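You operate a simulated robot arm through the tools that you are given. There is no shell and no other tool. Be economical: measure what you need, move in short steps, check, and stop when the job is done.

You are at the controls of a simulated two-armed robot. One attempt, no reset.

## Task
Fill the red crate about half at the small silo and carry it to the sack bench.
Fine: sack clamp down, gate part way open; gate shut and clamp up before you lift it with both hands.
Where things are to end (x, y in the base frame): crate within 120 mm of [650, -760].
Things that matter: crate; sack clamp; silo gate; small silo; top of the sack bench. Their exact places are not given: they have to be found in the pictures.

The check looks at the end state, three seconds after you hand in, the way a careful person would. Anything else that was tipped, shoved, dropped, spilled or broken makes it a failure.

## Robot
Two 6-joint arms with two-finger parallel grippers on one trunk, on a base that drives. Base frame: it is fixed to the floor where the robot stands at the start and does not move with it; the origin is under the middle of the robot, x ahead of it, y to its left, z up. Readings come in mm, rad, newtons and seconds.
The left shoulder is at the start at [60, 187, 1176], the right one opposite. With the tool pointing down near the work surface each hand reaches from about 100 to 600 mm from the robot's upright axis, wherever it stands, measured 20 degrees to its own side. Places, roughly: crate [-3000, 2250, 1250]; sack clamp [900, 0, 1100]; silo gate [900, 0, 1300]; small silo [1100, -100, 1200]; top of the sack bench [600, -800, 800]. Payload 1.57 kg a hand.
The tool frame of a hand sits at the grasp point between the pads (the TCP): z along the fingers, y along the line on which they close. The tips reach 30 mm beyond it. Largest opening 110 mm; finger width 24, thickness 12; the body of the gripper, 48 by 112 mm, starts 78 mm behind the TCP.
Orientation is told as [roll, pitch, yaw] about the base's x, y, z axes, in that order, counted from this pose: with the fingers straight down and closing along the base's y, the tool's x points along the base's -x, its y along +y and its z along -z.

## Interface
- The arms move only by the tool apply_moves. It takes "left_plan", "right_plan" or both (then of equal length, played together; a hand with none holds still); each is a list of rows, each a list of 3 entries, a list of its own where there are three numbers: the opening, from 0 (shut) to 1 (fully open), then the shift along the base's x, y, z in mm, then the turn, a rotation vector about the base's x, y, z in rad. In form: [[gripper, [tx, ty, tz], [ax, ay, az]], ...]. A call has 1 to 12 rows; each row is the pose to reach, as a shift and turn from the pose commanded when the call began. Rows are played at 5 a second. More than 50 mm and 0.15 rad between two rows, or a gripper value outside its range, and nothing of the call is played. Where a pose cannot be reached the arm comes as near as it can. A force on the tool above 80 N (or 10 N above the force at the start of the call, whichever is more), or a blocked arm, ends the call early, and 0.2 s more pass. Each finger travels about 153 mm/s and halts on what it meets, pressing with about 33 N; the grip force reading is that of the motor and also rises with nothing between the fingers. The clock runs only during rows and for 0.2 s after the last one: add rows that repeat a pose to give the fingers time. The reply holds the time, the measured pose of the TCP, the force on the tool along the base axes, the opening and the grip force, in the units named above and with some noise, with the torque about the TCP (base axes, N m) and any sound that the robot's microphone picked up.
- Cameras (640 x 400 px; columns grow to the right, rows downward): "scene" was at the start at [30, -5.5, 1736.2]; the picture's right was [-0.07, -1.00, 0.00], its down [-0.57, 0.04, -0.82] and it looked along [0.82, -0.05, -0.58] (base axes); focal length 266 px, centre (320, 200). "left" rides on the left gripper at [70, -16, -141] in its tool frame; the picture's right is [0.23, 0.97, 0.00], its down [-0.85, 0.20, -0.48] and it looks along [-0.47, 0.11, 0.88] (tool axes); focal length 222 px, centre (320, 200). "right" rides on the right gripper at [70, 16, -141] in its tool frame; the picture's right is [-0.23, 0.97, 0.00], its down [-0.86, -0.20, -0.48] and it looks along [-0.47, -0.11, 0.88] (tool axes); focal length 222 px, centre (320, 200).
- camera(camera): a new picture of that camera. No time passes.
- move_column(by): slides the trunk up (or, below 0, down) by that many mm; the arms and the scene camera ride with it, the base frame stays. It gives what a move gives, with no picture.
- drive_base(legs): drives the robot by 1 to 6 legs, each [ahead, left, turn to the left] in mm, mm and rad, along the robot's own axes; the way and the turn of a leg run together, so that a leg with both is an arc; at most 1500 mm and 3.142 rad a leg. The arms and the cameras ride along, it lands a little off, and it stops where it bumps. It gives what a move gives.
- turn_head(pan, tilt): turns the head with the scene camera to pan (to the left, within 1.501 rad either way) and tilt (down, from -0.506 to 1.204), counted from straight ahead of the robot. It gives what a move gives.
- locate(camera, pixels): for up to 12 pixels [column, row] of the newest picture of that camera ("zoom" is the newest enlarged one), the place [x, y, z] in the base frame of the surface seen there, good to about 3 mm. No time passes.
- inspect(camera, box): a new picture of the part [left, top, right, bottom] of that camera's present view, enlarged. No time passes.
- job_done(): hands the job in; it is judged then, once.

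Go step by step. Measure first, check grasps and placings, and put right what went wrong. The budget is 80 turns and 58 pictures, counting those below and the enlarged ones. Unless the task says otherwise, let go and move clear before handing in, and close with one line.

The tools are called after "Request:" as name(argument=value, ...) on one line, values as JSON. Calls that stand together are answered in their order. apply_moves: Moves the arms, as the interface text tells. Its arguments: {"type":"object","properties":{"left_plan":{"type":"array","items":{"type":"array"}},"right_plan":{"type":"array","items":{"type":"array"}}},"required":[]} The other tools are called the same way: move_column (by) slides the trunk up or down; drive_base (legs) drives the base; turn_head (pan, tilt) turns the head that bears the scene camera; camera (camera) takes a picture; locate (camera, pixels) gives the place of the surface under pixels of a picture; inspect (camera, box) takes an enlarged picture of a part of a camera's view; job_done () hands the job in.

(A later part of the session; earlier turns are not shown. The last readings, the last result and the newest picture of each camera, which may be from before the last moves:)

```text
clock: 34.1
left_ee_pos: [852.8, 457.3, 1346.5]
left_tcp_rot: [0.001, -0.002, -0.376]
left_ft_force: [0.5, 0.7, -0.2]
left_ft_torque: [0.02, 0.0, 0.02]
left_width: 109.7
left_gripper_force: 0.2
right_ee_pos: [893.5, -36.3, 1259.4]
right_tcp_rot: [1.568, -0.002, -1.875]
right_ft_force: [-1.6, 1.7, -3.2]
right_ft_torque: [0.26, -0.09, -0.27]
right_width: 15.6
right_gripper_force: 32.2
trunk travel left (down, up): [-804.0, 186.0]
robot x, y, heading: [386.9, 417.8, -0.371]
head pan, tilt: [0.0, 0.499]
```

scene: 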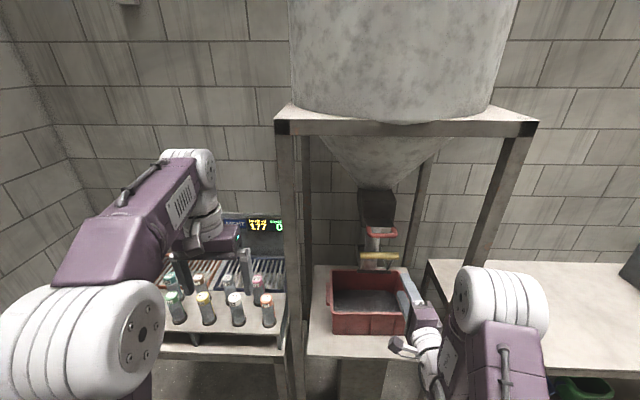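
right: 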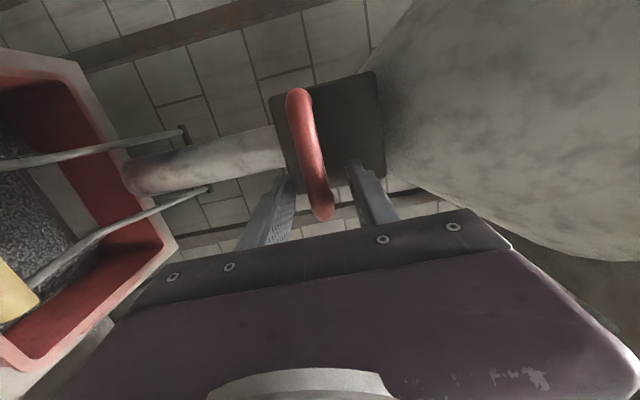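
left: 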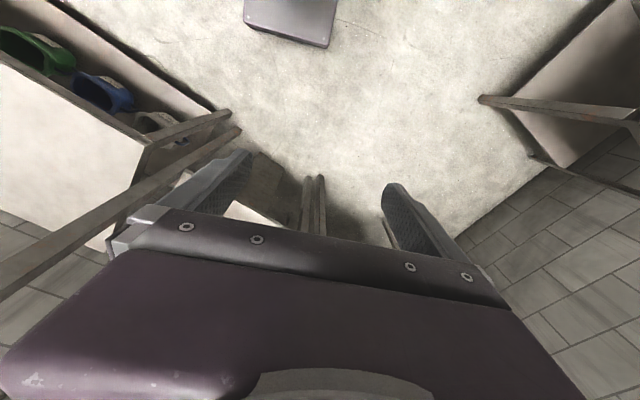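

Gripped, width 15.6 mm. I'll pull the gate about 20 mm and look straight away (no time passes with pictures).

Request:
apply_moves(right_plan=[[0.0, [-9, 4, 0], [0, 0, 0]], [0.0, [-19, 7, 0], [0, 0, 0]]])

Request:
inspect(camera="scene", box=[310, 200, 450, 340])

Request:
locate(camera="zoom", pixels=[[230, 335], [320, 350], [290, 270], [250, 310], [350, 330], [210, 300]])

```text
clock: 34.7
left_ee_pos: [852.2, 458.5, 1348.7]
left_tcp_rot: [0.0, -0.002, -0.378]
left_ft_force: [1.0, -0.3, 0.7]
left_ft_torque: [-0.01, -0.01, 0.0]
left_width: 110.1
left_gripper_force: 0.0
right_ee_pos: [874.5, -27.1, 1259.9]
right_tcp_rot: [1.571, -0.004, -1.873]
right_ft_force: [0.2, 3.8, 2.7]
right_ft_torque: [0.28, -0.05, -0.93]
right_width: 15.6
right_gripper_force: 31.7
trunk travel left (down, up): [-804.0, 186.0]
robot x, y, heading: [387.5, 420.8, -0.376]
head pan, tilt: [0.0, 0.499]
```

```text
2.86 times, centred on (380, 270) of scene
```

zoom: 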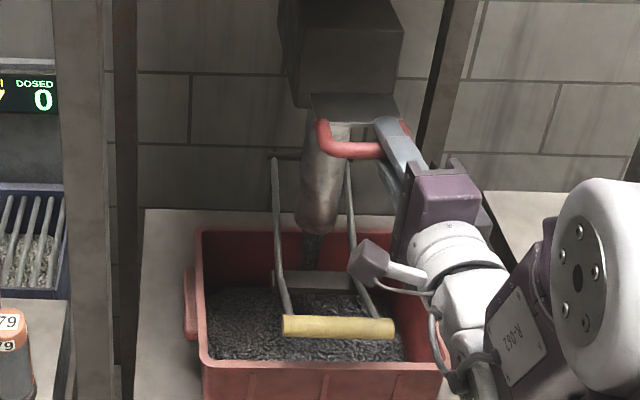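

```text
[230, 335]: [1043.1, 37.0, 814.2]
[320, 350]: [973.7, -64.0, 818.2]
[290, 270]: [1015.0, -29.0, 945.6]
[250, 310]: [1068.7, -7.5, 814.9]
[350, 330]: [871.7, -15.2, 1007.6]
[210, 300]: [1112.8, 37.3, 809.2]
```

Material is flowing, with a dark stream below the spout at zoom (315,245). I'll hold for about a second and re-measure the level.

Request:
apply_moves(right_plan=[[0.0, [0, 0, 0], [0, 0, 0]], [0.0, [0, 0, 0], [0, 0, 0]], [0.0, [0, 0, 0], [0, 0, 0]], [0.0, [0, 0, 0], [0, 0, 0]]])

Request:
inspect(camera="scene", box=[320, 250, 420, 340])

Request:
locate(camera="zoom", pixels=[[120, 250], [230, 290], [150, 180], [180, 220], [100, 200], [350, 310], [215, 150], [320, 180], [80, 300], [260, 195], [190, 160], [60, 250]])

```text
clock: 35.7
left_ee_pos: [853.0, 459.2, 1347.8]
left_tcp_rot: [0.0, -0.002, -0.376]
left_ft_force: [-0.1, 0.4, 0.8]
left_ft_torque: [-0.01, 0.0, 0.0]
left_width: 110.0
left_gripper_force: 0.0
right_ee_pos: [873.9, -27.6, 1260.5]
right_tcp_rot: [1.572, -0.005, -1.873]
right_ft_force: [1.7, 1.8, 5.9]
right_ft_torque: [0.25, -0.11, 0.39]
right_width: 15.4
right_gripper_force: 31.5
trunk travel left (down, up): [-804.0, 186.0]
robot x, y, heading: [388.9, 423.6, -0.374]
head pan, tilt: [0.0, 0.499]
```

```text
4.44 times, centred on (370, 295) of scene
```

zoom: 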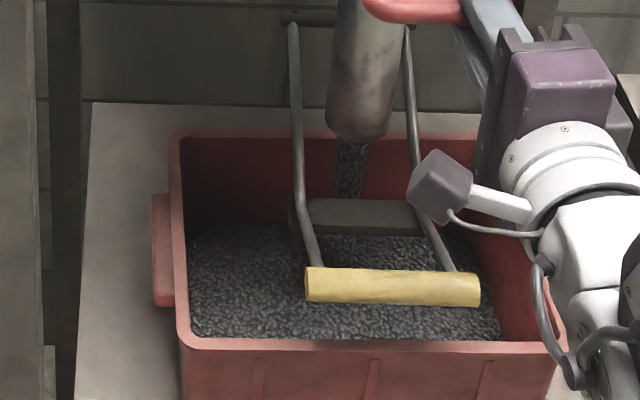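

```text
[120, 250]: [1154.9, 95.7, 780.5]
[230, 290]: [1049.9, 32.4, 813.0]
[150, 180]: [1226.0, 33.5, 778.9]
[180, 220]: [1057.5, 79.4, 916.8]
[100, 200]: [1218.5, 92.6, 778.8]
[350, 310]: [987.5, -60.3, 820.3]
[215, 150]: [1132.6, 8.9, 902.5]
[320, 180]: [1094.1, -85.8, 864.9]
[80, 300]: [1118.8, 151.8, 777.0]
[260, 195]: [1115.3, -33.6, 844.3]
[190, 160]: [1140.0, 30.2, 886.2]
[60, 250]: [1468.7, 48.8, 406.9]
```

The level has barely risen in a second (813–820). I'll hold 2.4 s more and re-measure.

Request:
apply_moves(right_plan=[[0.0, [0, 0, 0], [0, 0, 0]], [0.0, [0, 0, 0], [0, 0, 0]], [0.0, [0, 0, 0], [0, 0, 0]], [0.0, [0, 0, 0], [0, 0, 0]], [0.0, [0, 0, 0], [0, 0, 0]], [0.0, [0, 0, 0], [0, 0, 0]], [0.0, [0, 0, 0], [0, 0, 0]], [0.0, [0, 0, 0], [0, 0, 0]], [0.0, [0, 0, 0], [0, 0, 0]], [0.0, [0, 0, 0], [0, 0, 0]]])

Request:
inspect(camera="scene", box=[320, 250, 420, 340])

Request:
locate(camera="zoom", pixels=[[230, 290], [350, 310], [260, 240], [250, 320], [450, 325], [270, 260], [210, 300], [380, 250]])

```text
clock: 37.9
left_ee_pos: [852.2, 458.6, 1348.1]
left_tcp_rot: [0.0, 0.001, -0.375]
left_ft_force: [-0.8, 0.8, -0.6]
left_ft_torque: [-0.02, -0.03, -0.02]
left_width: 109.8
left_gripper_force: 0.0
right_ee_pos: [873.2, -27.4, 1259.2]
right_tcp_rot: [1.572, -0.004, -1.874]
right_ft_force: [1.1, 2.7, 7.3]
right_ft_torque: [0.24, -0.07, 0.25]
right_width: 15.7
right_gripper_force: 31.5
trunk travel left (down, up): [-804.0, 186.0]
robot x, y, heading: [380.4, 419.0, -0.375]
head pan, tilt: [0.0, 0.499]
```

```text
4.44 times, centred on (370, 295) of scene
```

zoom: 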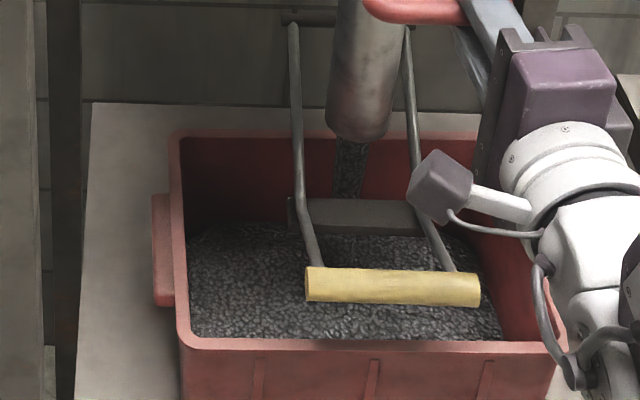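

```text
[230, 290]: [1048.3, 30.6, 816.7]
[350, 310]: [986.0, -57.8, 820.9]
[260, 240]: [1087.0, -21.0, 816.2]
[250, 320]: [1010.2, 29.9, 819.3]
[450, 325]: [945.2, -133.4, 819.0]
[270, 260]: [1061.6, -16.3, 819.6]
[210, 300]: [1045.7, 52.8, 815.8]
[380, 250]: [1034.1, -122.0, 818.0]
```

The level is rising slowly (about 1–2 mm in 2 s). I'll open the gate another ~18 mm and hold.

Request:
apply_moves(right_plan=[[0.0, [-8, 3, 0], [0, 0, 0]], [0.0, [-17, 7, 0], [0, 0, 0]], [0.0, [-17, 7, 0], [0, 0, 0]], [0.0, [-17, 7, 0], [0, 0, 0]], [0.0, [-17, 7, 0], [0, 0, 0]], [0.0, [-17, 7, 0], [0, 0, 0]], [0.0, [-17, 7, 0], [0, 0, 0]], [0.0, [-17, 7, 0], [0, 0, 0]], [0.0, [-17, 7, 0], [0, 0, 0]], [0.0, [-17, 7, 0], [0, 0, 0]]])

Request:
inspect(camera="scene", box=[320, 250, 420, 340])

Request:
locate(camera="zoom", pixels=[[230, 290], [350, 310], [260, 240], [250, 320], [450, 325], [270, 260], [210, 300], [380, 250]])

```text
clock: 40.1
left_ee_pos: [853.9, 458.7, 1346.8]
left_tcp_rot: [-0.001, -0.002, -0.375]
left_ft_force: [0.0, 0.0, -0.3]
left_ft_torque: [0.0, 0.0, 0.0]
left_width: 109.8
left_gripper_force: 0.1
right_ee_pos: [855.5, -19.1, 1259.8]
right_tcp_rot: [1.571, -0.004, -1.873]
right_ft_force: [0.9, 4.1, 1.8]
right_ft_torque: [0.26, -0.1, -0.16]
right_width: 16.0
right_gripper_force: 31.5
trunk travel left (down, up): [-804.0, 186.0]
robot x, y, heading: [385.6, 420.1, -0.371]
head pan, tilt: [0.0, 0.499]
```

```text
4.44 times, centred on (370, 295) of scene
```

zoom: 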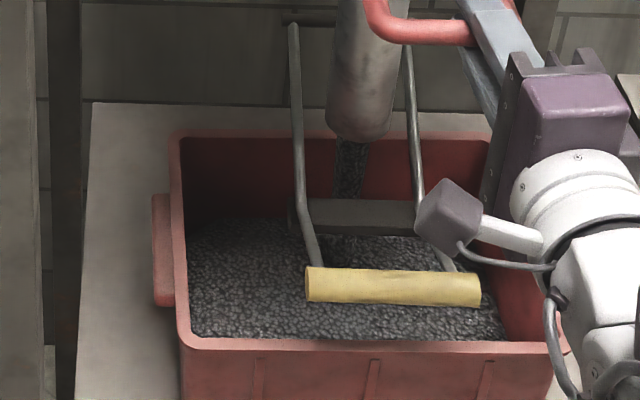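

```text
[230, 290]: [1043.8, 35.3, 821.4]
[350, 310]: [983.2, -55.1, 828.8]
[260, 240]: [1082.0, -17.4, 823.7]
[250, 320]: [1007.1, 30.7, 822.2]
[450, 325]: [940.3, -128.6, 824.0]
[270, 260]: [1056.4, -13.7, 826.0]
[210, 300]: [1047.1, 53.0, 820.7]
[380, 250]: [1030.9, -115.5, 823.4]
```

Now about +2.3 mm/s, with the level ≈823.5. I'll hold two more calls, then measure (target ≈848).

Request:
apply_moves(right_plan=[[0, [0, 0, 0], [0, 0, 0]], [0, [0, 0, 0], [0, 0, 0]], [0, [0, 0, 0], [0, 0, 0]], [0, [0, 0, 0], [0, 0, 0]], [0, [0, 0, 0], [0, 0, 0]], [0, [0, 0, 0], [0, 0, 0]], [0, [0, 0, 0], [0, 0, 0]], [0, [0, 0, 0], [0, 0, 0]], [0, [0, 0, 0], [0, 0, 0]], [0, [0, 0, 0], [0, 0, 0]], [0, [0, 0, 0], [0, 0, 0]], [0, [0, 0, 0], [0, 0, 0]]])

Request:
apply_moves(right_plan=[[0, [0, 0, 0], [0, 0, 0]], [0, [0, 0, 0], [0, 0, 0]], [0, [0, 0, 0], [0, 0, 0]], [0, [0, 0, 0], [0, 0, 0]], [0, [0, 0, 0], [0, 0, 0]], [0, [0, 0, 0], [0, 0, 0]], [0, [0, 0, 0], [0, 0, 0]], [0, [0, 0, 0], [0, 0, 0]], [0, [0, 0, 0], [0, 0, 0]], [0, [0, 0, 0], [0, 0, 0]]])

Request:
inspect(camera="scene", box=[320, 250, 420, 340])

Request:
locate(camera="zoom", pixels=[[230, 290], [350, 310], [260, 240], [250, 320], [450, 325], [270, 260], [210, 300], [380, 250]])

```text
clock: 42.7
left_ee_pos: [854.1, 459.0, 1347.0]
left_tcp_rot: [0.002, -0.001, -0.375]
left_ft_force: [-0.7, 0.9, 0.6]
left_ft_torque: [-0.01, 0.02, 0.02]
left_width: 110.0
left_gripper_force: 0.1
right_ee_pos: [857.1, -19.2, 1259.8]
right_tcp_rot: [1.572, -0.005, -1.874]
right_ft_force: [1.5, 5.1, 2.1]
right_ft_torque: [0.25, -0.12, 0.16]
right_width: 15.7
right_gripper_force: 31.0
trunk travel left (down, up): [-804.0, 186.0]
robot x, y, heading: [387.3, 419.6, -0.373]
head pan, tilt: [0.0, 0.499]
```

```text
clock: 44.9
left_ee_pos: [852.3, 458.6, 1347.3]
left_tcp_rot: [-0.001, -0.003, -0.374]
left_ft_force: [-0.1, -0.5, 0.2]
left_ft_torque: [-0.01, 0.0, 0.01]
left_width: 110.0
left_gripper_force: 0.0
right_ee_pos: [856.1, -18.4, 1260.7]
right_tcp_rot: [1.57, -0.005, -1.876]
right_ft_force: [1.9, 5.4, 2.5]
right_ft_torque: [0.29, -0.15, -0.01]
right_width: 15.9
right_gripper_force: 31.2
trunk travel left (down, up): [-804.0, 186.0]
robot x, y, heading: [387.4, 420.9, -0.372]
head pan, tilt: [0.0, 0.499]
```

```text
4.44 times, centred on (370, 295) of scene
```

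zoom: 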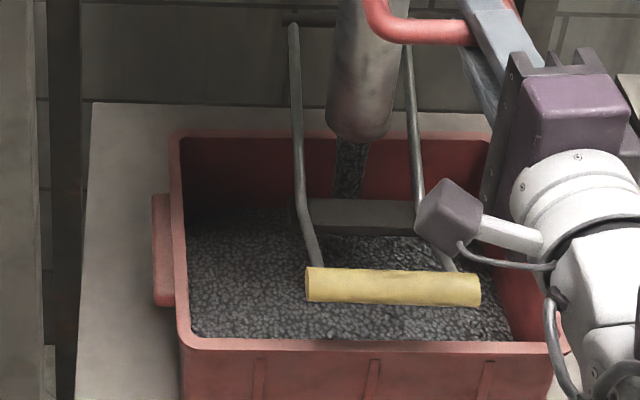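

```text
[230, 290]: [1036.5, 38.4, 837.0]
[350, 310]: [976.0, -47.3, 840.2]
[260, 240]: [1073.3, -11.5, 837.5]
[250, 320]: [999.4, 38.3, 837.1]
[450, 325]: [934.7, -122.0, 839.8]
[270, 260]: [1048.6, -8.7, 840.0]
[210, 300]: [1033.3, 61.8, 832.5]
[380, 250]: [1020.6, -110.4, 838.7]
```

Level ≈838, rising 3 mm/s. I'll hold about 1.8 s more and then shut the gate in the same call.

Request:
apply_moves(right_plan=[[0, [0, 0, 0], [0, 0, 0]], [0, [0, 0, 0], [0, 0, 0]], [0, [0, 0, 0], [0, 0, 0]], [0, [0, 0, 0], [0, 0, 0]], [0, [0, 0, 0], [0, 0, 0]], [0, [0, 0, 0], [0, 0, 0]], [0, [0, 0, 0], [0, 0, 0]], [0, [0, 0, 0], [0, 0, 0]], [0, [10, -4, 0], [0, 0, 0]], [0, [24, -10, 0], [0, 0, 0]], [0, [38, -16, 0], [0, 0, 0]], [0, [39, -16, 0], [0, 0, 0]]])

Request:
inspect(camera="scene", box=[310, 200, 450, 340])

Request:
locate(camera="zoom", pixels=[[230, 335], [320, 350], [250, 310], [240, 300], [225, 320], [380, 345], [350, 300]])

```text
clock: 47.5
left_ee_pos: [850.3, 460.3, 1348.5]
left_tcp_rot: [0.0, -0.003, -0.375]
left_ft_force: [-0.4, -0.4, -0.7]
left_ft_torque: [-0.01, 0.02, 0.0]
left_width: 110.1
left_gripper_force: 0.0
right_ee_pos: [895.3, -37.1, 1259.5]
right_tcp_rot: [1.569, -0.006, -1.874]
right_ft_force: [-9.0, 13.7, -6.6]
right_ft_torque: [0.23, -0.1, 0.18]
right_width: 16.0
right_gripper_force: 31.1
trunk travel left (down, up): [-804.0, 186.0]
robot x, y, heading: [384.5, 419.5, -0.37]
head pan, tilt: [0.0, 0.499]
```

```text
2.86 times, centred on (380, 270) of scene
```

zoom: 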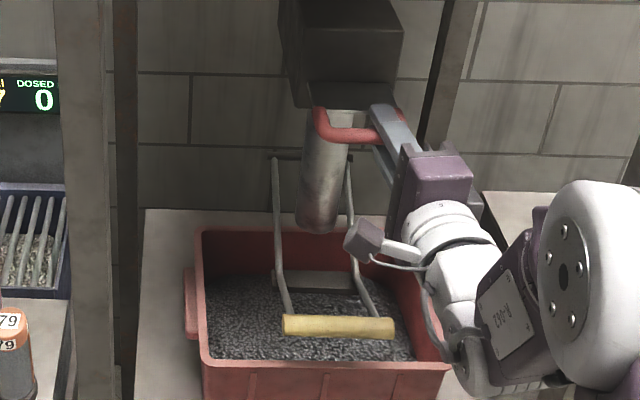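

```text
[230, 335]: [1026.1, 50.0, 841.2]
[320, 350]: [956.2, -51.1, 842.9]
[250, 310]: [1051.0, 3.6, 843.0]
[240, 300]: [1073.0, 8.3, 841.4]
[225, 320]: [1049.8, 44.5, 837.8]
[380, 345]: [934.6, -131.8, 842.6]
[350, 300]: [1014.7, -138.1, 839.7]
```

The gate is shut and the stream has stopped; the level is ≈842, about 43–44 % of depth. I'll do a short top-up to nearer half and shut again.

Request:
apply_moves(right_plan=[[0, [-12, 5, 0], [0, 0, 0]], [0, [-25, 10, 0], [0, 0, 0]], [0, [-38, 16, 0], [0, 0, 0]], [0, [-38, 16, 0], [0, 0, 0]], [0, [-38, 16, 0], [0, 0, 0]], [0, [-38, 16, 0], [0, 0, 0]], [0, [-38, 16, 0], [0, 0, 0]], [0, [-38, 16, 0], [0, 0, 0]], [0, [-38, 16, 0], [0, 0, 0]], [0, [-25, 10, 0], [0, 0, 0]], [0, [-12, 5, 0], [0, 0, 0]], [0, [0, 0, 0], [0, 0, 0]]])

Request:
inspect(camera="scene", box=[310, 200, 450, 340])

Request:
locate(camera="zoom", pixels=[[230, 335], [320, 350], [250, 310], [240, 300], [225, 320], [380, 345], [350, 300]])

```text
clock: 50.1
left_ee_pos: [850.5, 459.0, 1348.2]
left_tcp_rot: [0.0, -0.003, -0.374]
left_ft_force: [-0.8, -0.9, 0.4]
left_ft_torque: [0.0, 0.01, 0.0]
left_width: 110.0
left_gripper_force: 0.0
right_ee_pos: [894.2, -38.4, 1260.0]
right_tcp_rot: [1.567, -0.004, -1.877]
right_ft_force: [-10.1, 11.1, -7.1]
right_ft_torque: [0.19, -0.12, -0.61]
right_width: 15.8
right_gripper_force: 31.2
trunk travel left (down, up): [-804.0, 186.0]
robot x, y, heading: [386.0, 418.7, -0.374]
head pan, tilt: [0.0, 0.499]
```

```text
2.86 times, centred on (380, 270) of scene
```

zoom: 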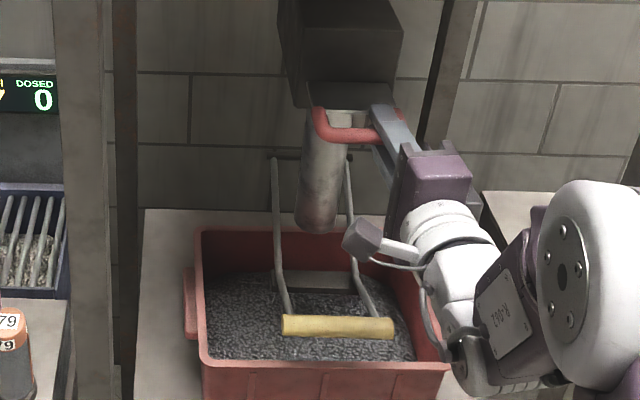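

```text
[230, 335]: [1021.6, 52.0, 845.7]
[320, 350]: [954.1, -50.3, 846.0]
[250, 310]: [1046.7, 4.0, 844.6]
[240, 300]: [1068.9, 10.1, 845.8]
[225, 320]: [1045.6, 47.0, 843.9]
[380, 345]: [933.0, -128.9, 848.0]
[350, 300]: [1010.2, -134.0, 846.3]
```

Level ≈846 (about 46 % of depth) and the gate is shut. Now I'll release the handle, back out and go down in front of the clamp bar.

Request:
apply_moves(right_plan=[[0.3, [0, 0, 0], [0, 0, 0]], [0.4, [0, 0, 0], [0, 0, 0]], [0.4, [-35, 14, 0], [0, 0, 0]], [0.4, [-71, 28, 0], [0, 0, 0]], [0.4, [-107, 42, 0], [0, 0, 0]], [0.4, [-107, 42, -45], [0, 0, 0]], [0.4, [-107, 42, -90], [0, 0, 0]], [0.5, [-107, 42, -135], [0, 0, 0]], [0.6, [-107, 42, -180], [0, 0, 0]], [0.6, [-107, 42, -224], [0, 0, 0]], [0.6, [-107, 42, -267], [0, 0, 0]], [0.6, [-107, 42, -267], [0, 0, 0]]])

Request:
camera(camera="right")

```text
clock: 52.7
left_ee_pos: [852.9, 456.9, 1347.3]
left_tcp_rot: [0.002, -0.003, -0.375]
left_ft_force: [-0.5, 1.0, 0.7]
left_ft_torque: [0.01, 0.02, 0.01]
left_width: 110.0
left_gripper_force: 0.1
right_ee_pos: [786.6, 3.0, 990.0]
right_tcp_rot: [1.57, -0.001, -1.874]
right_ft_force: [0.1, -0.5, -0.2]
right_ft_torque: [0.01, 0.01, -0.01]
right_width: 65.6
right_gripper_force: 0.0
trunk travel left (down, up): [-804.0, 186.0]
robot x, y, heading: [386.0, 416.7, -0.372]
head pan, tilt: [0.0, 0.499]
```

```text
20 pictures are left
```

right: 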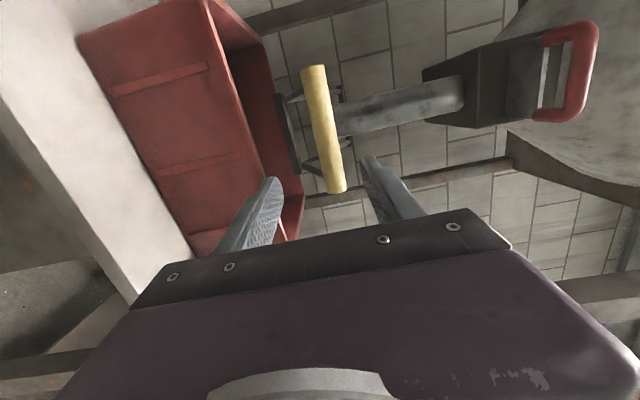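

It's the same alignment as before. I'll cage the bar and lift it back along its arc to its original height.

Request:
apply_moves(right_plan=[[0.6, [30, -12, 0], [0, 0, 0]], [0.6, [58, -24, 0], [0, 0, 0]], [0.6, [82, -34, 0], [0, 0, 0]], [0.45, [82, -34, 10], [0, 0, 0]], [0.45, [81, -34, 40], [0, 0, 0]], [0.45, [79, -33, 70], [0, 0, 0]], [0.45, [81, -34, 100], [0, 0, 0]], [0.45, [86, -35, 130], [0, 0, 0]], [0.45, [93, -38, 155], [0, 0, 0]], [0.45, [99, -40, 172], [0, 0, 0]], [0.45, [104, -42, 187], [0, 0, 0]], [0.45, [104, -42, 189], [0, 0, 0]]])

Request:
camera(camera="right")

```text
clock: 55.3
left_ee_pos: [854.3, 456.7, 1346.5]
left_tcp_rot: [0.002, -0.001, -0.374]
left_ft_force: [-0.1, -0.1, -0.4]
left_ft_torque: [-0.03, 0.03, 0.0]
left_width: 109.7
left_gripper_force: 0.0
right_ee_pos: [894.8, -38.7, 1180.3]
right_tcp_rot: [1.569, -0.003, -1.876]
right_ft_force: [0.5, 0.7, -3.1]
right_ft_torque: [0.04, 0.01, -0.04]
right_width: 51.8
right_gripper_force: 1.3
trunk travel left (down, up): [-804.0, 186.0]
robot x, y, heading: [386.9, 422.8, -0.374]
head pan, tilt: [0.0, 0.499]
```

```text
19 pictures are left
```

right: 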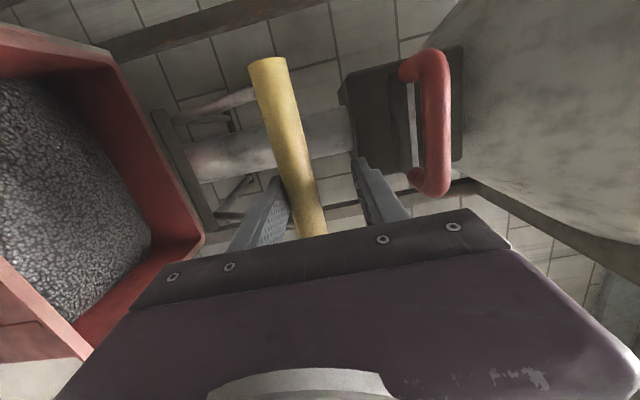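

The bar is back at its original height with the gate shut. I'll back the fingers out, then drive back and swing the right hand to tool-down for the two-handed lift.

Request:
apply_moves(right_plan=[[0.6, [0, 0, -1], [0, 0, 0]], [0.6, [-35, 14, -1], [0, 0, 0]], [0.6, [-71, 28, -1], [0, 0, 0]], [0.6, [-107, 42, -1], [0, 0, 0]]])

Request:
drive_base(legs=[[-160, 0, 0], [0, -218, 0]])

Request:
camera(camera="scene")

```text
clock: 56.3
left_ee_pos: [851.8, 457.3, 1348.0]
left_tcp_rot: [0.002, -0.002, -0.376]
left_ft_force: [0.6, 0.0, -0.5]
left_ft_torque: [0.0, -0.06, -0.03]
left_width: 110.3
left_gripper_force: 0.1
right_ee_pos: [786.3, 2.9, 1180.8]
right_tcp_rot: [1.572, -0.002, -1.874]
right_ft_force: [1.0, -0.1, 0.1]
right_ft_torque: [-0.02, -0.04, -0.01]
right_width: 65.7
right_gripper_force: 0.1
trunk travel left (down, up): [-804.0, 186.0]
robot x, y, heading: [389.1, 421.1, -0.374]
head pan, tilt: [0.0, 0.499]
```

```text
clock: 59.1
left_ee_pos: [618.6, 307.3, 1346.8]
left_tcp_rot: [0.001, -0.002, -0.385]
left_ft_force: [-0.5, 0.0, 0.7]
left_ft_torque: [0.01, 0.02, 0.0]
left_width: 110.2
left_gripper_force: 0.0
right_ee_pos: [547.5, -147.9, 1181.2]
right_tcp_rot: [1.569, -0.007, -1.885]
right_ft_force: [-0.3, 0.9, -0.3]
right_ft_torque: [0.03, 0.01, 0.0]
right_width: 65.8
right_gripper_force: 0.1
trunk travel left (down, up): [-804.0, 186.0]
robot x, y, heading: [150.0, 272.1, -0.393]
head pan, tilt: [0.0, 0.499]
```

```text
18 pictures are left
```

scene: 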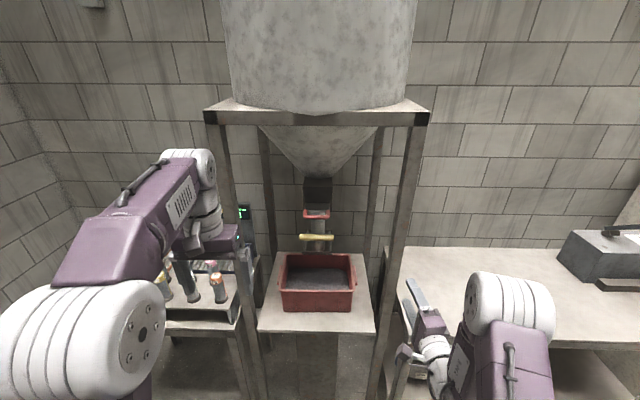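

The clamp stays up (317,237) and the gate is shut (316,215). I'll straighten the right hand's yaw, swing it back to tool-down, and locate the bench corners meanwhile.

Request:
locate(camera="scene", pixels=[[407, 252], [535, 252], [600, 340], [562, 335], [635, 330], [560, 250], [590, 280], [318, 237], [316, 215], [283, 260], [352, 260], [318, 276]])

Request:
apply_moves(right_plan=[[0.8, [0, 0, 30], [0, 0, -0.08]], [0.8, [0, 0, 30], [0, 0, -0.08]]])

Request:
apply_moves(right_plan=[[0.8, [-7, 7, 7], [-0.0467, 0.1128, 0.0863]], [0.8, [-14, 13, 14], [-0.0933, 0.2257, 0.1726]], [0.8, [-22, 20, 22], [-0.14, 0.3385, 0.2588]], [0.8, [-29, 26, 29], [-0.1866, 0.4514, 0.3451]], [0.8, [-36, 33, 36], [-0.2333, 0.5642, 0.4314]], [0.8, [-43, 40, 43], [-0.28, 0.677, 0.5177]], [0.8, [-50, 46, 50], [-0.3266, 0.7899, 0.604]], [0.8, [-58, 53, 58], [-0.3733, 0.9027, 0.6902]], [0.8, [-65, 59, 65], [-0.42, 1.0156, 0.7765]], [0.8, [-72, 66, 72], [-0.4666, 1.1284, 0.8628]], [0.8, [-80, 72, 80], [-0.5133, 1.2412, 0.9491]], [0.8, [-87, 79, 90], [-0.56, 1.3541, 1.0354]]])

```text
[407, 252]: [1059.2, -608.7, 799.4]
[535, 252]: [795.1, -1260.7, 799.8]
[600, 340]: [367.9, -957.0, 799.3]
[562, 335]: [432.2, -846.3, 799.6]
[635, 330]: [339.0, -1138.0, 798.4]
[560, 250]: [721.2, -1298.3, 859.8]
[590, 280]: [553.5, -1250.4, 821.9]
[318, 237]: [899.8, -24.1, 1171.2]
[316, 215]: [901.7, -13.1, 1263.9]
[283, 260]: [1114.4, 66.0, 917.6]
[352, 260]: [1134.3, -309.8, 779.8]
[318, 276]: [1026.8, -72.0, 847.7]
```

```text
clock: 59.7
left_ee_pos: [617.6, 305.9, 1346.6]
left_tcp_rot: [0.0, -0.003, -0.385]
left_ft_force: [0.0, -0.2, 0.8]
left_ft_torque: [0.02, 0.03, 0.01]
left_width: 110.1
left_gripper_force: 0.1
right_ee_pos: [538.9, -156.6, 1209.5]
right_tcp_rot: [1.57, -0.003, -1.962]
right_ft_force: [0.1, 0.0, -0.6]
right_ft_torque: [-0.02, 0.03, -0.03]
right_width: 88.3
right_gripper_force: 0.0
right hand out of reach, approached as far as the arm can: row 1, 2
trunk travel left (down, up): [-804.0, 186.0]
robot x, y, heading: [148.5, 273.2, -0.39]
head pan, tilt: [0.0, 0.499]
```

```text
clock: 62.3
left_ee_pos: [616.7, 305.7, 1347.3]
left_tcp_rot: [0.001, 0.0, -0.385]
left_ft_force: [-0.1, -0.2, -0.5]
left_ft_torque: [0.0, 0.03, 0.03]
left_width: 110.0
left_gripper_force: 0.0
right_ee_pos: [452.3, -80.1, 1301.6]
right_tcp_rot: [0.185, -0.156, -0.577]
right_ft_force: [0.3, -0.3, -0.6]
right_ft_torque: [0.01, -0.02, -0.01]
right_width: 88.3
right_gripper_force: 0.0
trunk travel left (down, up): [-804.0, 186.0]
robot x, y, heading: [148.7, 275.5, -0.382]
head pan, tilt: [0.0, 0.499]
```

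The bench top is at z≈799 and shares the station's orientation, so the same heading serves for placing. I'll finish the right-hand turn and measure where the arm's forearm runs, since it must pass between the posts.

Request:
apply_moves(right_plan=[[0.8, [0, 0, 7], [-0.0467, 0.1128, 0.0863]], [0.8, [0, 0, 14], [-0.0933, 0.2257, 0.1726]], [0.8, [0, 0, 14], [-0.0933, 0.2257, 0.1726]]])

Request:
camera(camera="scene")

Request:
locate(camera="scene", pixels=[[130, 200], [105, 235], [190, 165], [205, 190], [205, 235], [160, 200], [215, 160], [60, 270], [215, 150], [422, 150], [230, 250], [395, 240]])

```text
clock: 63.1
left_ee_pos: [616.5, 304.2, 1347.5]
left_tcp_rot: [0.001, -0.001, -0.385]
left_ft_force: [-0.6, 0.7, -1.0]
left_ft_torque: [-0.03, -0.04, 0.02]
left_width: 110.1
left_gripper_force: 0.0
right_ee_pos: [453.0, -80.2, 1314.0]
right_tcp_rot: [-0.002, -0.001, -0.389]
right_ft_force: [0.3, 0.0, 0.0]
right_ft_torque: [0.01, 0.0, -0.01]
right_width: 88.0
right_gripper_force: 0.0
trunk travel left (down, up): [-804.0, 186.0]
robot x, y, heading: [151.0, 271.7, -0.384]
head pan, tilt: [0.0, 0.499]
```

```text
17 pictures are left
```

scene: 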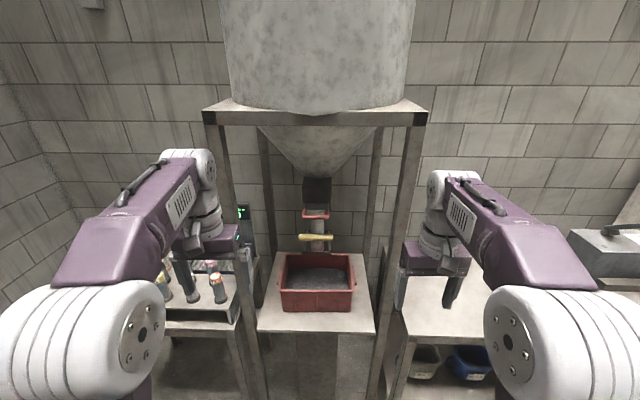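

```text
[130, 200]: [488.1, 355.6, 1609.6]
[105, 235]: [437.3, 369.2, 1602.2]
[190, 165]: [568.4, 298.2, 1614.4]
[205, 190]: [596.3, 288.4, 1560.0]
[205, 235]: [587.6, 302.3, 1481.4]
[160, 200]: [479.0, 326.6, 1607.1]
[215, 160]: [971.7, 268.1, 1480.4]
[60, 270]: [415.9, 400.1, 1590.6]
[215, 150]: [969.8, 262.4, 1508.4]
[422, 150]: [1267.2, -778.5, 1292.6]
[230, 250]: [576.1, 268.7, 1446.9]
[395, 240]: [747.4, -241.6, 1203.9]
```

The forearm rides above the hand at about the same lateral distance, so both arms fit between the posts (inner edges about ±245). I'll set both hands tool-down at lateral ±155, 550 ahead, z 1010.

Request:
apply_moves(left_plan=[[0.9, [13, -12, -42], [0, 0, 0]], [0.9, [26, -24, -84], [0, 0, 0]], [0.9, [39, -35, -126], [0, 0, 0]], [0.9, [52, -47, -168], [0, 0, 0]], [0.9, [64, -59, -211], [0, 0, 0]], [0.9, [77, -71, -253], [0, 0, 0]], [0.9, [90, -82, -295], [0, 0, 0]], [0.9, [103, -94, -337], [0, 0, 0]], [0.9, [103, -94, -337], [0, 0, 0]]], right_plan=[[0.9, [19, 0, -38], [0, 0, 0]], [0.9, [38, 0, -76], [0, 0, 0]], [0.9, [56, 1, -114], [0, 0, 0]], [0.9, [75, 1, -152], [0, 0, 0]], [0.9, [94, 1, -190], [0, 0, 0]], [0.9, [113, 2, -228], [0, 0, 0]], [0.9, [131, 2, -266], [0, 0, 0]], [0.9, [150, 2, -304], [0, 0, 0]], [0.9, [150, 2, -304], [0, 0, 0]]])

Request:
camera(camera="scene")

```text
clock: 65.1
left_ee_pos: [721.4, 211.8, 1010.3]
left_tcp_rot: [0.001, -0.001, -0.386]
left_ft_force: [-0.6, 0.8, -0.2]
left_ft_torque: [0.0, 0.01, 0.05]
left_width: 99.1
left_gripper_force: 0.0
right_ee_pos: [601.5, -80.3, 1011.0]
right_tcp_rot: [0.0, -0.002, -0.393]
right_ft_force: [0.3, 0.0, -0.2]
right_ft_torque: [-0.02, -0.02, 0.01]
right_width: 99.1
right_gripper_force: 0.1
trunk travel left (down, up): [-804.0, 186.0]
robot x, y, heading: [149.8, 273.1, -0.382]
head pan, tilt: [0.0, 0.499]
```

```text
16 pictures are left
```

scene: 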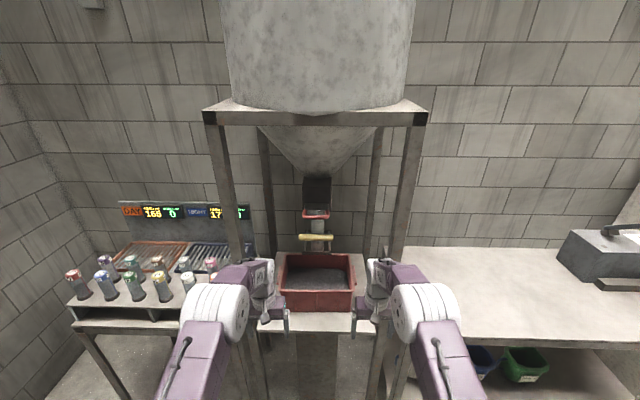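

Both hands are placed; the midpoint is at l≈-8. I'll measure how wide the wrists stand before driving between the posts.

Request:
locate(camera="scene", pixels=[[183, 310], [200, 290], [459, 310], [440, 290], [220, 272], [422, 270], [165, 370], [478, 370], [240, 265], [400, 262], [226, 200], [402, 210]])

```text
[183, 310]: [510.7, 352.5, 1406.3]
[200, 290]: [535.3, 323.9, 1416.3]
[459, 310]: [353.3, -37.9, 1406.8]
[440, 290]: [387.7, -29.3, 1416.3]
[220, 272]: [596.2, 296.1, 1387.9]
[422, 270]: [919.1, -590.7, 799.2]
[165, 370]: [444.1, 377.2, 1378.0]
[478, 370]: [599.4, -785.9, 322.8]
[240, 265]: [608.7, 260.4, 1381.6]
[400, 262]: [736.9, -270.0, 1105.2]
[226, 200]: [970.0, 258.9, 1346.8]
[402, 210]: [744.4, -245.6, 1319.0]
```

There's enough clearance (wrist outer edge ≈207 against posts ≈245). I'll drive ahead 240 first and check.

Request:
drive_base(legs=[[0, 8, 0], [240, 0, 0]])

Request:
camera(camera="scene")

Request:
locate(camera="scene", pixels=[[215, 190], [232, 330], [425, 200], [408, 330], [320, 330], [320, 245]])

```text
clock: 67.2
left_ee_pos: [944.0, 132.5, 1011.8]
left_tcp_rot: [0.001, -0.002, -0.383]
left_ft_force: [0.3, -0.1, -0.3]
left_ft_torque: [0.01, -0.01, 0.01]
left_width: 99.1
left_gripper_force: 0.0
right_ee_pos: [825.6, -160.1, 1010.3]
right_tcp_rot: [0.0, -0.004, -0.383]
right_ft_force: [0.2, -0.2, 0.1]
right_ft_torque: [-0.02, -0.03, 0.01]
right_width: 99.0
right_gripper_force: 0.0
trunk travel left (down, up): [-804.0, 186.0]
robot x, y, heading: [375.2, 193.0, -0.383]
head pan, tilt: [0.0, 0.499]
```

```text
15 pictures are left
```

scene: 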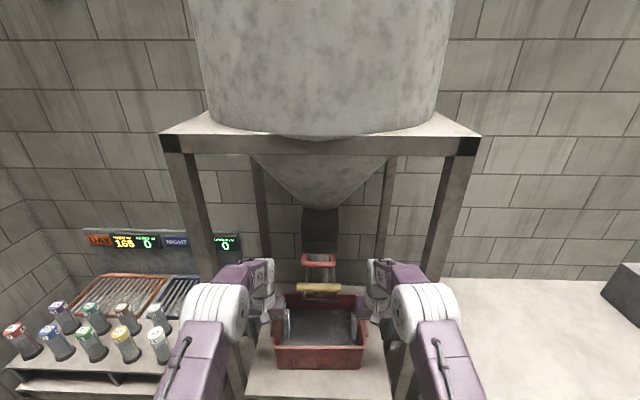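

```text
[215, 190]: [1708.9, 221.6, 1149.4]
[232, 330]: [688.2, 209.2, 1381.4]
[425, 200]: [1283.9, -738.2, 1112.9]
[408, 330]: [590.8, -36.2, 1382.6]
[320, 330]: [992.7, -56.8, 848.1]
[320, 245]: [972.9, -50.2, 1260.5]
```

Well centred (crate at column 318). The hand midpoint is at f≈-116, so I'll drive the rest.

Request:
drive_base(legs=[[116, 0, 0]])

Request:
camera(camera="left")

Request:
camera(camera="right")

```text
clock: 68.4
left_ee_pos: [1049.1, 91.1, 1011.7]
left_tcp_rot: [0.002, -0.002, -0.379]
left_ft_force: [-0.1, 0.3, -0.3]
left_ft_torque: [0.01, 0.01, 0.03]
left_width: 99.3
left_gripper_force: 0.0
right_ee_pos: [931.6, -201.3, 1011.7]
right_tcp_rot: [0.0, -0.003, -0.386]
right_ft_force: [-0.7, -0.1, 0.5]
right_ft_torque: [-0.01, 0.0, -0.03]
right_width: 98.8
right_gripper_force: 0.1
trunk travel left (down, up): [-804.0, 186.0]
robot x, y, heading: [478.6, 153.5, -0.382]
head pan, tilt: [0.0, 0.499]
```

```text
14 pictures are left
```

left: 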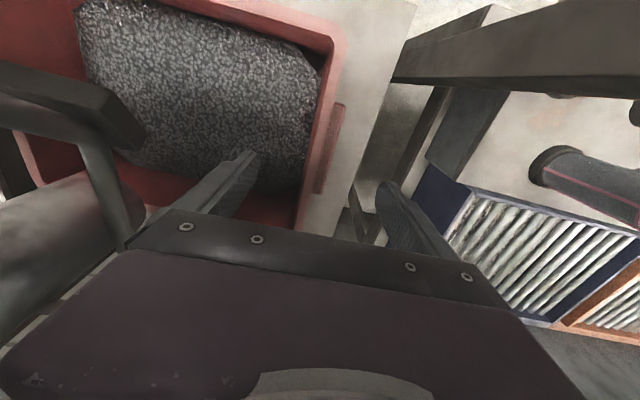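

```text
13 pictures are left
```

right: 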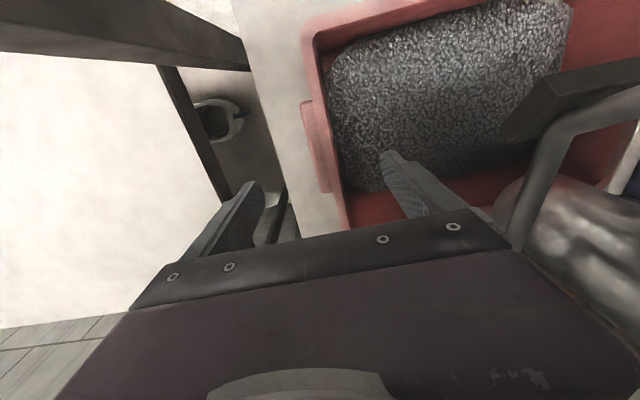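

Both pairs of fingers straddle the end walls. I'll locate the handle bars and walls exactly.

Request:
locate(camera="left", pixels=[[338, 110], [322, 190], [332, 150], [325, 110], [312, 170], [300, 90], [315, 50]])

Request:
locate(camera="right", pixels=[[307, 105], [325, 185], [315, 140], [318, 90], [330, 140], [312, 55], [345, 180]])

```text
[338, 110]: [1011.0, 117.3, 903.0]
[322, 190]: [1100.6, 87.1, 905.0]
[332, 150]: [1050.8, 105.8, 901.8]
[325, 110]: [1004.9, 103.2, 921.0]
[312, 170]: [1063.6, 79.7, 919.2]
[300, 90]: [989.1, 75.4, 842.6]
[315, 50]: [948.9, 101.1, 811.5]
```

```text
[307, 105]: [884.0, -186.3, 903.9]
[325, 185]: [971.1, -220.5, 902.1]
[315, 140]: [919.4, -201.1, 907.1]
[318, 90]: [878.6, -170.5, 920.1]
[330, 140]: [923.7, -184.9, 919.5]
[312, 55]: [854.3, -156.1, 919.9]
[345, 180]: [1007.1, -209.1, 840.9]
```

The walls sit near l=+148/-141 and the handle bars run out to about ±172, with hands at ±157. I'll nudge both 3–4 mm left and descend to z 890 (tips stay above the fill).

Request:
apply_moves(left_plan=[[0.9, [1, 3, -30], [0, 0, 0]], [0.9, [1, 3, -60], [0, 0, 0]], [0.9, [1, 3, -95], [0, 0, 0]], [0.9, [1, 3, -121], [0, 0, 0]], [0.9, [1, 3, -121], [0, 0, 0]]], right_plan=[[0.9, [2, 4, -30], [0, 0, 0]], [0.9, [2, 4, -60], [0, 0, 0]], [0.9, [2, 4, -95], [0, 0, 0]], [0.9, [2, 4, -121], [0, 0, 0]], [0.9, [2, 4, -121], [0, 0, 0]]])

Request:
apply_moves(left_plan=[[0.4, [0, 0, 0], [0, 0, 0]], [0.2, [0, 0, 0], [0, 0, 0]], [0.0, [0, 0, 0], [0, 0, 0]], [0.0, [0, 0, 0], [0, 0, 0]], [0.0, [0, 0, 0], [0, 0, 0]]], right_plan=[[0.4, [0, 0, 0], [0, 0, 0]], [0.2, [0, 0, 0], [0, 0, 0]], [0.0, [0, 0, 0], [0, 0, 0]], [0.0, [0, 0, 0], [0, 0, 0]], [0.0, [0, 0, 0], [0, 0, 0]]])

Request:
camera(camera="left")

```text
clock: 69.6
left_ee_pos: [1050.8, 92.0, 889.5]
left_tcp_rot: [0.002, -0.003, -0.379]
left_ft_force: [-0.4, 0.7, 0.3]
left_ft_torque: [0.0, 0.01, 0.03]
left_width: 99.0
left_gripper_force: 0.1
right_ee_pos: [933.8, -200.1, 889.9]
right_tcp_rot: [-0.001, -0.003, -0.386]
right_ft_force: [-0.6, -0.1, 0.0]
right_ft_torque: [0.0, -0.04, 0.01]
right_width: 99.1
right_gripper_force: 0.0
trunk travel left (down, up): [-804.0, 186.0]
robot x, y, heading: [481.5, 150.4, -0.378]
head pan, tilt: [0.0, 0.499]
```

```text
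clock: 70.8
left_ee_pos: [1051.1, 92.6, 889.0]
left_tcp_rot: [0.001, 0.0, -0.38]
left_ft_force: [2.4, 5.0, 0.2]
left_ft_torque: [-1.15, 0.21, -0.43]
left_width: 28.6
left_gripper_force: 32.7
right_ee_pos: [934.1, -200.2, 888.8]
right_tcp_rot: [0.001, -0.002, -0.386]
right_ft_force: [0.2, -3.7, 0.4]
right_ft_torque: [1.03, -0.63, -0.15]
right_width: 28.3
right_gripper_force: 32.9
trunk travel left (down, up): [-804.0, 186.0]
robot x, y, heading: [475.8, 151.9, -0.381]
head pan, tilt: [0.0, 0.499]
```

```text
12 pictures are left
```

left: 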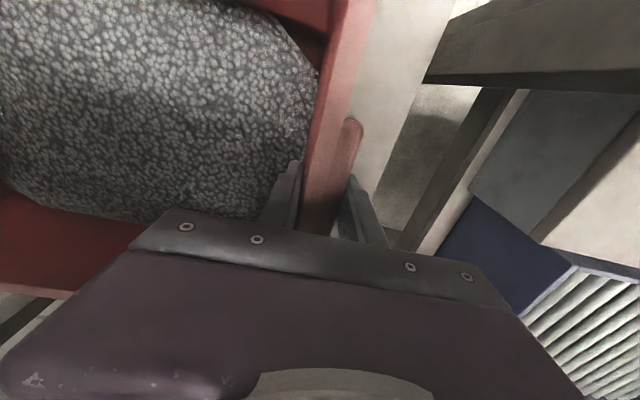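

Both grips are on the wall and handle (28.5 mm, 33 N). I'll lift with the trunk, 15 mm first, to check the load.

Request:
move_column(by=15)

Request:
inspect(camera="scene", box=[220, 240, 420, 400])

```text
clock: 71.4
left_ee_pos: [1050.0, 93.2, 907.4]
left_tcp_rot: [0.002, -0.004, -0.382]
left_ft_force: [-3.5, 5.8, 4.9]
left_ft_torque: [-1.05, -0.46, -0.64]
left_width: 27.1
left_gripper_force: 32.7
right_ee_pos: [932.1, -201.5, 906.3]
right_tcp_rot: [-0.001, -0.008, -0.388]
right_ft_force: [-4.5, -2.6, 7.8]
right_ft_torque: [0.21, -0.51, -0.55]
right_width: 27.6
right_gripper_force: 33.5
trunk travel left (down, up): [-819.0, 171.0]
robot x, y, heading: [476.9, 150.6, -0.38]
head pan, tilt: [0.0, 0.499]
```

```text
2.50 times, centred on (320, 320) of scene
```

zoom: 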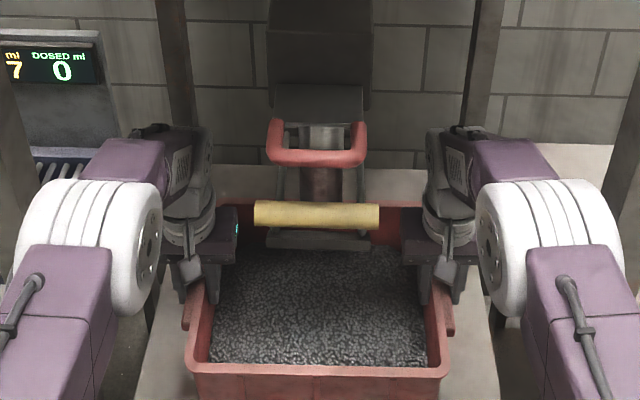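

Request:
locate(camera="zoom", pixels=[[320, 370], [200, 366], [438, 368], [320, 310], [447, 318], [188, 318]])

Request:
apply_moves(left_plan=[[0, [0, 0, 0], [0, 0, 0]], [0, [0, 0, 0], [0, 0, 0]]], right_plan=[[0, [0, 0, 0], [0, 0, 0]], [0, [0, 0, 0], [0, 0, 0]]])

```text
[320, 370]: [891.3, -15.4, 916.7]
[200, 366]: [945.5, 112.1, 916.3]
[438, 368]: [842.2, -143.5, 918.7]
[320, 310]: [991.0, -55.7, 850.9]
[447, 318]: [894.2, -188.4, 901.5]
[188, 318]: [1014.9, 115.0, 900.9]
```

```text
clock: 72.0
left_ee_pos: [1049.9, 92.4, 906.5]
left_tcp_rot: [0.001, -0.006, -0.382]
left_ft_force: [2.5, 7.4, 11.7]
left_ft_torque: [-0.01, 0.85, -0.94]
left_width: 27.9
left_gripper_force: 33.5
right_ee_pos: [932.9, -199.6, 907.8]
right_tcp_rot: [-0.001, -0.005, -0.386]
right_ft_force: [-3.2, -7.4, 13.5]
right_ft_torque: [0.73, 0.36, -0.83]
right_width: 27.9
right_gripper_force: 32.7
trunk travel left (down, up): [-819.0, 171.0]
robot x, y, heading: [477.0, 152.1, -0.378]
head pan, tilt: [0.0, 0.499]
```

The rim is still at z≈918 while the hands rose to 907, so the grip slipped up. I'll reopen, go a little lower for a fuller pad contact, regrip, and test a slow arm lift while watching the forces.

Request:
apply_moves(left_plan=[[0.5, [0, 0, 0], [0, 0, 0]], [0.5, [0, 0, -12], [0, 0, 0]], [0.5, [0, 0, -26], [0, 0, 0]], [0.2, [0, 0, -26], [0, 0, 0]], [0.0, [0, 0, -26], [0, 0, 0]], [0.0, [0, 0, -26], [0, 0, 0]], [0.0, [0, 0, -26], [0, 0, 0]]], right_plan=[[0.5, [0, 0, 0], [0, 0, 0]], [0.5, [0, 0, -12], [0, 0, 0]], [0.5, [0, 0, -26], [0, 0, 0]], [0.2, [0, 0, -26], [0, 0, 0]], [0.0, [0, 0, -26], [0, 0, 0]], [0.0, [0, 0, -26], [0, 0, 0]], [0.0, [0, 0, -26], [0, 0, 0]]])

Request:
apply_moves(left_plan=[[0, [0, 0, 2], [0, 0, 0]], [0, [0, 0, 4], [0, 0, 0]], [0, [0, 0, 6], [0, 0, 0]], [0, [0, 0, 8], [0, 0, 0]]], right_plan=[[0, [0, 0, 2], [0, 0, 0]], [0, [0, 0, 4], [0, 0, 0]], [0, [0, 0, 6], [0, 0, 0]], [0, [0, 0, 8], [0, 0, 0]]])

Request:
inspect(camera="scene", box=[220, 240, 420, 400])

Request:
locate(camera="zoom", pixels=[[320, 370], [200, 366], [438, 368], [320, 310], [447, 318], [188, 318], [320, 395]])

```text
clock: 73.6
left_ee_pos: [1051.0, 93.4, 877.3]
left_tcp_rot: [0.001, 0.0, -0.38]
left_ft_force: [2.5, 10.0, 0.0]
left_ft_torque: [-1.4, 0.79, -0.88]
left_width: 28.9
left_gripper_force: 33.2
right_ee_pos: [933.7, -199.7, 877.1]
right_tcp_rot: [0.002, -0.003, -0.386]
right_ft_force: [-4.5, -12.9, 0.3]
right_ft_torque: [1.59, -0.35, -0.76]
right_width: 28.5
right_gripper_force: 33.3
trunk travel left (down, up): [-819.0, 171.0]
robot x, y, heading: [479.2, 147.7, -0.378]
head pan, tilt: [0.0, 0.499]
```

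```text
clock: 74.6
left_ee_pos: [1053.3, 90.9, 883.6]
left_tcp_rot: [0.001, 0.003, -0.38]
left_ft_force: [-2.4, 6.4, -9.6]
left_ft_torque: [-1.61, 0.53, -0.78]
left_width: 28.8
left_gripper_force: 33.9
right_ee_pos: [935.5, -200.7, 885.3]
right_tcp_rot: [0.0, 0.0, -0.385]
right_ft_force: [2.2, -6.7, -11.2]
right_ft_torque: [1.5, -0.48, -0.66]
right_width: 28.5
right_gripper_force: 33.6
trunk travel left (down, up): [-819.0, 171.0]
robot x, y, heading: [479.8, 144.7, -0.379]
head pan, tilt: [0.0, 0.499]
```

```text
2.50 times, centred on (320, 320) of scene
```

zoom: 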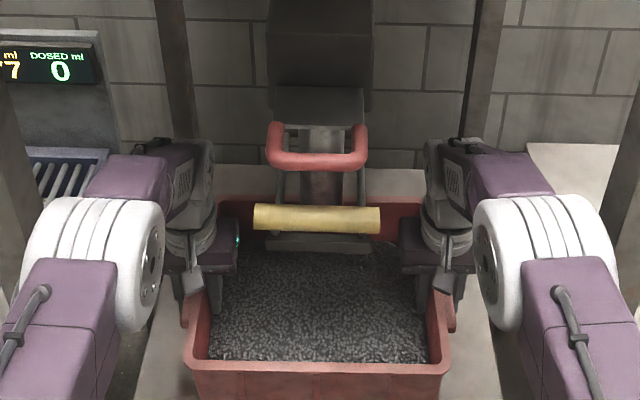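

```text
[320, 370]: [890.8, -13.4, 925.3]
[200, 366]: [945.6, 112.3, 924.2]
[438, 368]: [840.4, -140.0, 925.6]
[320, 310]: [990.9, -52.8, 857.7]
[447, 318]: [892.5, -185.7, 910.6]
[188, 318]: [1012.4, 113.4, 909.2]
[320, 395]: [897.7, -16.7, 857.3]
```

It's lifting now: rim at 925 and -10/-11 N per hand, with no slip. I'll keep lifting slowly with the arms.

Request:
apply_moves(left_plan=[[0, [0, 0, 4], [0, 0, 0]], [0, [0, 0, 8], [0, 0, 0]], [0, [0, 0, 12], [0, 0, 0]], [0, [0, 0, 16], [0, 0, 0]], [0, [0, 0, 20], [0, 0, 0]], [0, [0, 0, 24], [0, 0, 0]], [0, [0, 0, 28], [0, 0, 0]], [0, [0, 0, 32], [0, 0, 0]], [0, [0, 0, 36], [0, 0, 0]], [0, [0, 0, 40], [0, 0, 0]], [0, [0, 0, 43], [0, 0, 0]], [0, [0, 0, 45], [0, 0, 0]]], right_plan=[[0, [0, 0, 4], [0, 0, 0]], [0, [0, 0, 8], [0, 0, 0]], [0, [0, 0, 12], [0, 0, 0]], [0, [0, 0, 16], [0, 0, 0]], [0, [0, 0, 20], [0, 0, 0]], [0, [0, 0, 24], [0, 0, 0]], [0, [0, 0, 28], [0, 0, 0]], [0, [0, 0, 32], [0, 0, 0]], [0, [0, 0, 36], [0, 0, 0]], [0, [0, 0, 40], [0, 0, 0]], [0, [0, 0, 43], [0, 0, 0]], [0, [0, 0, 45], [0, 0, 0]]])

Request:
camera(camera="scene")

Request:
locate(camera="scene", pixels=[[318, 388], [302, 387], [340, 387], [318, 360], [394, 365], [298, 365], [318, 327], [318, 303]])

```text
clock: 77.2
left_ee_pos: [1053.8, 91.3, 928.9]
left_tcp_rot: [0.001, 0.003, -0.381]
left_ft_force: [-6.6, -1.7, -11.2]
left_ft_torque: [-1.36, 0.8, -0.83]
left_width: 28.9
left_gripper_force: 33.2
right_ee_pos: [935.8, -200.3, 929.3]
right_tcp_rot: [-0.001, -0.002, -0.387]
right_ft_force: [6.8, 2.5, -10.4]
right_ft_torque: [1.52, -0.89, -0.85]
right_width: 29.0
right_gripper_force: 33.8
trunk travel left (down, up): [-819.0, 171.0]
robot x, y, heading: [480.1, 146.8, -0.379]
head pan, tilt: [0.0, 0.499]
```

```text
9 pictures are left
```

scene: 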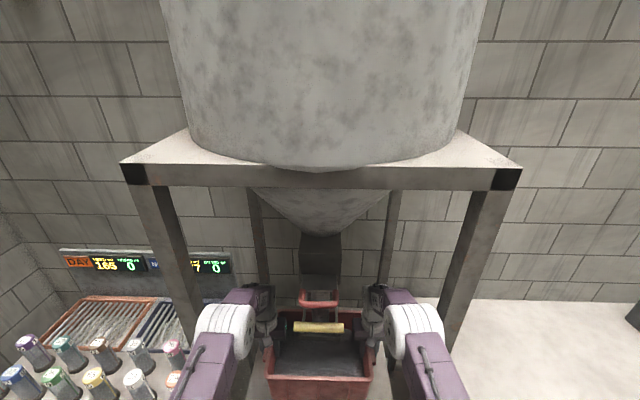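

```text
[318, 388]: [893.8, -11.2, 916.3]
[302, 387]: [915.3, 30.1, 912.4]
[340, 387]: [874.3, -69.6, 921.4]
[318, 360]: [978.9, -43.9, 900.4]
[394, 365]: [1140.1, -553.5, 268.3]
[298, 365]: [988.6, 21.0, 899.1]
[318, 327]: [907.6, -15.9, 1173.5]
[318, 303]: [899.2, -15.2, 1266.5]
```

The crate is up about 53 mm and level (bottom ≈832). I'll test with a short drive back first.

Request:
drive_base(legs=[[-40, 0, 0]])

```text
clock: 78.1
left_ee_pos: [1021.5, 103.1, 926.3]
left_tcp_rot: [0.002, 0.005, -0.381]
left_ft_force: [-4.7, -0.5, -12.5]
left_ft_torque: [-1.49, 0.57, -0.79]
left_width: 28.7
left_gripper_force: 33.4
right_ee_pos: [904.0, -187.9, 925.2]
right_tcp_rot: [0.001, 0.008, -0.385]
right_ft_force: [7.3, 0.5, -11.8]
right_ft_torque: [1.59, -0.5, -0.74]
right_width: 28.9
right_gripper_force: 32.7
trunk travel left (down, up): [-819.0, 171.0]
robot x, y, heading: [440.7, 162.0, -0.38]
head pan, tilt: [0.0, 0.499]
```

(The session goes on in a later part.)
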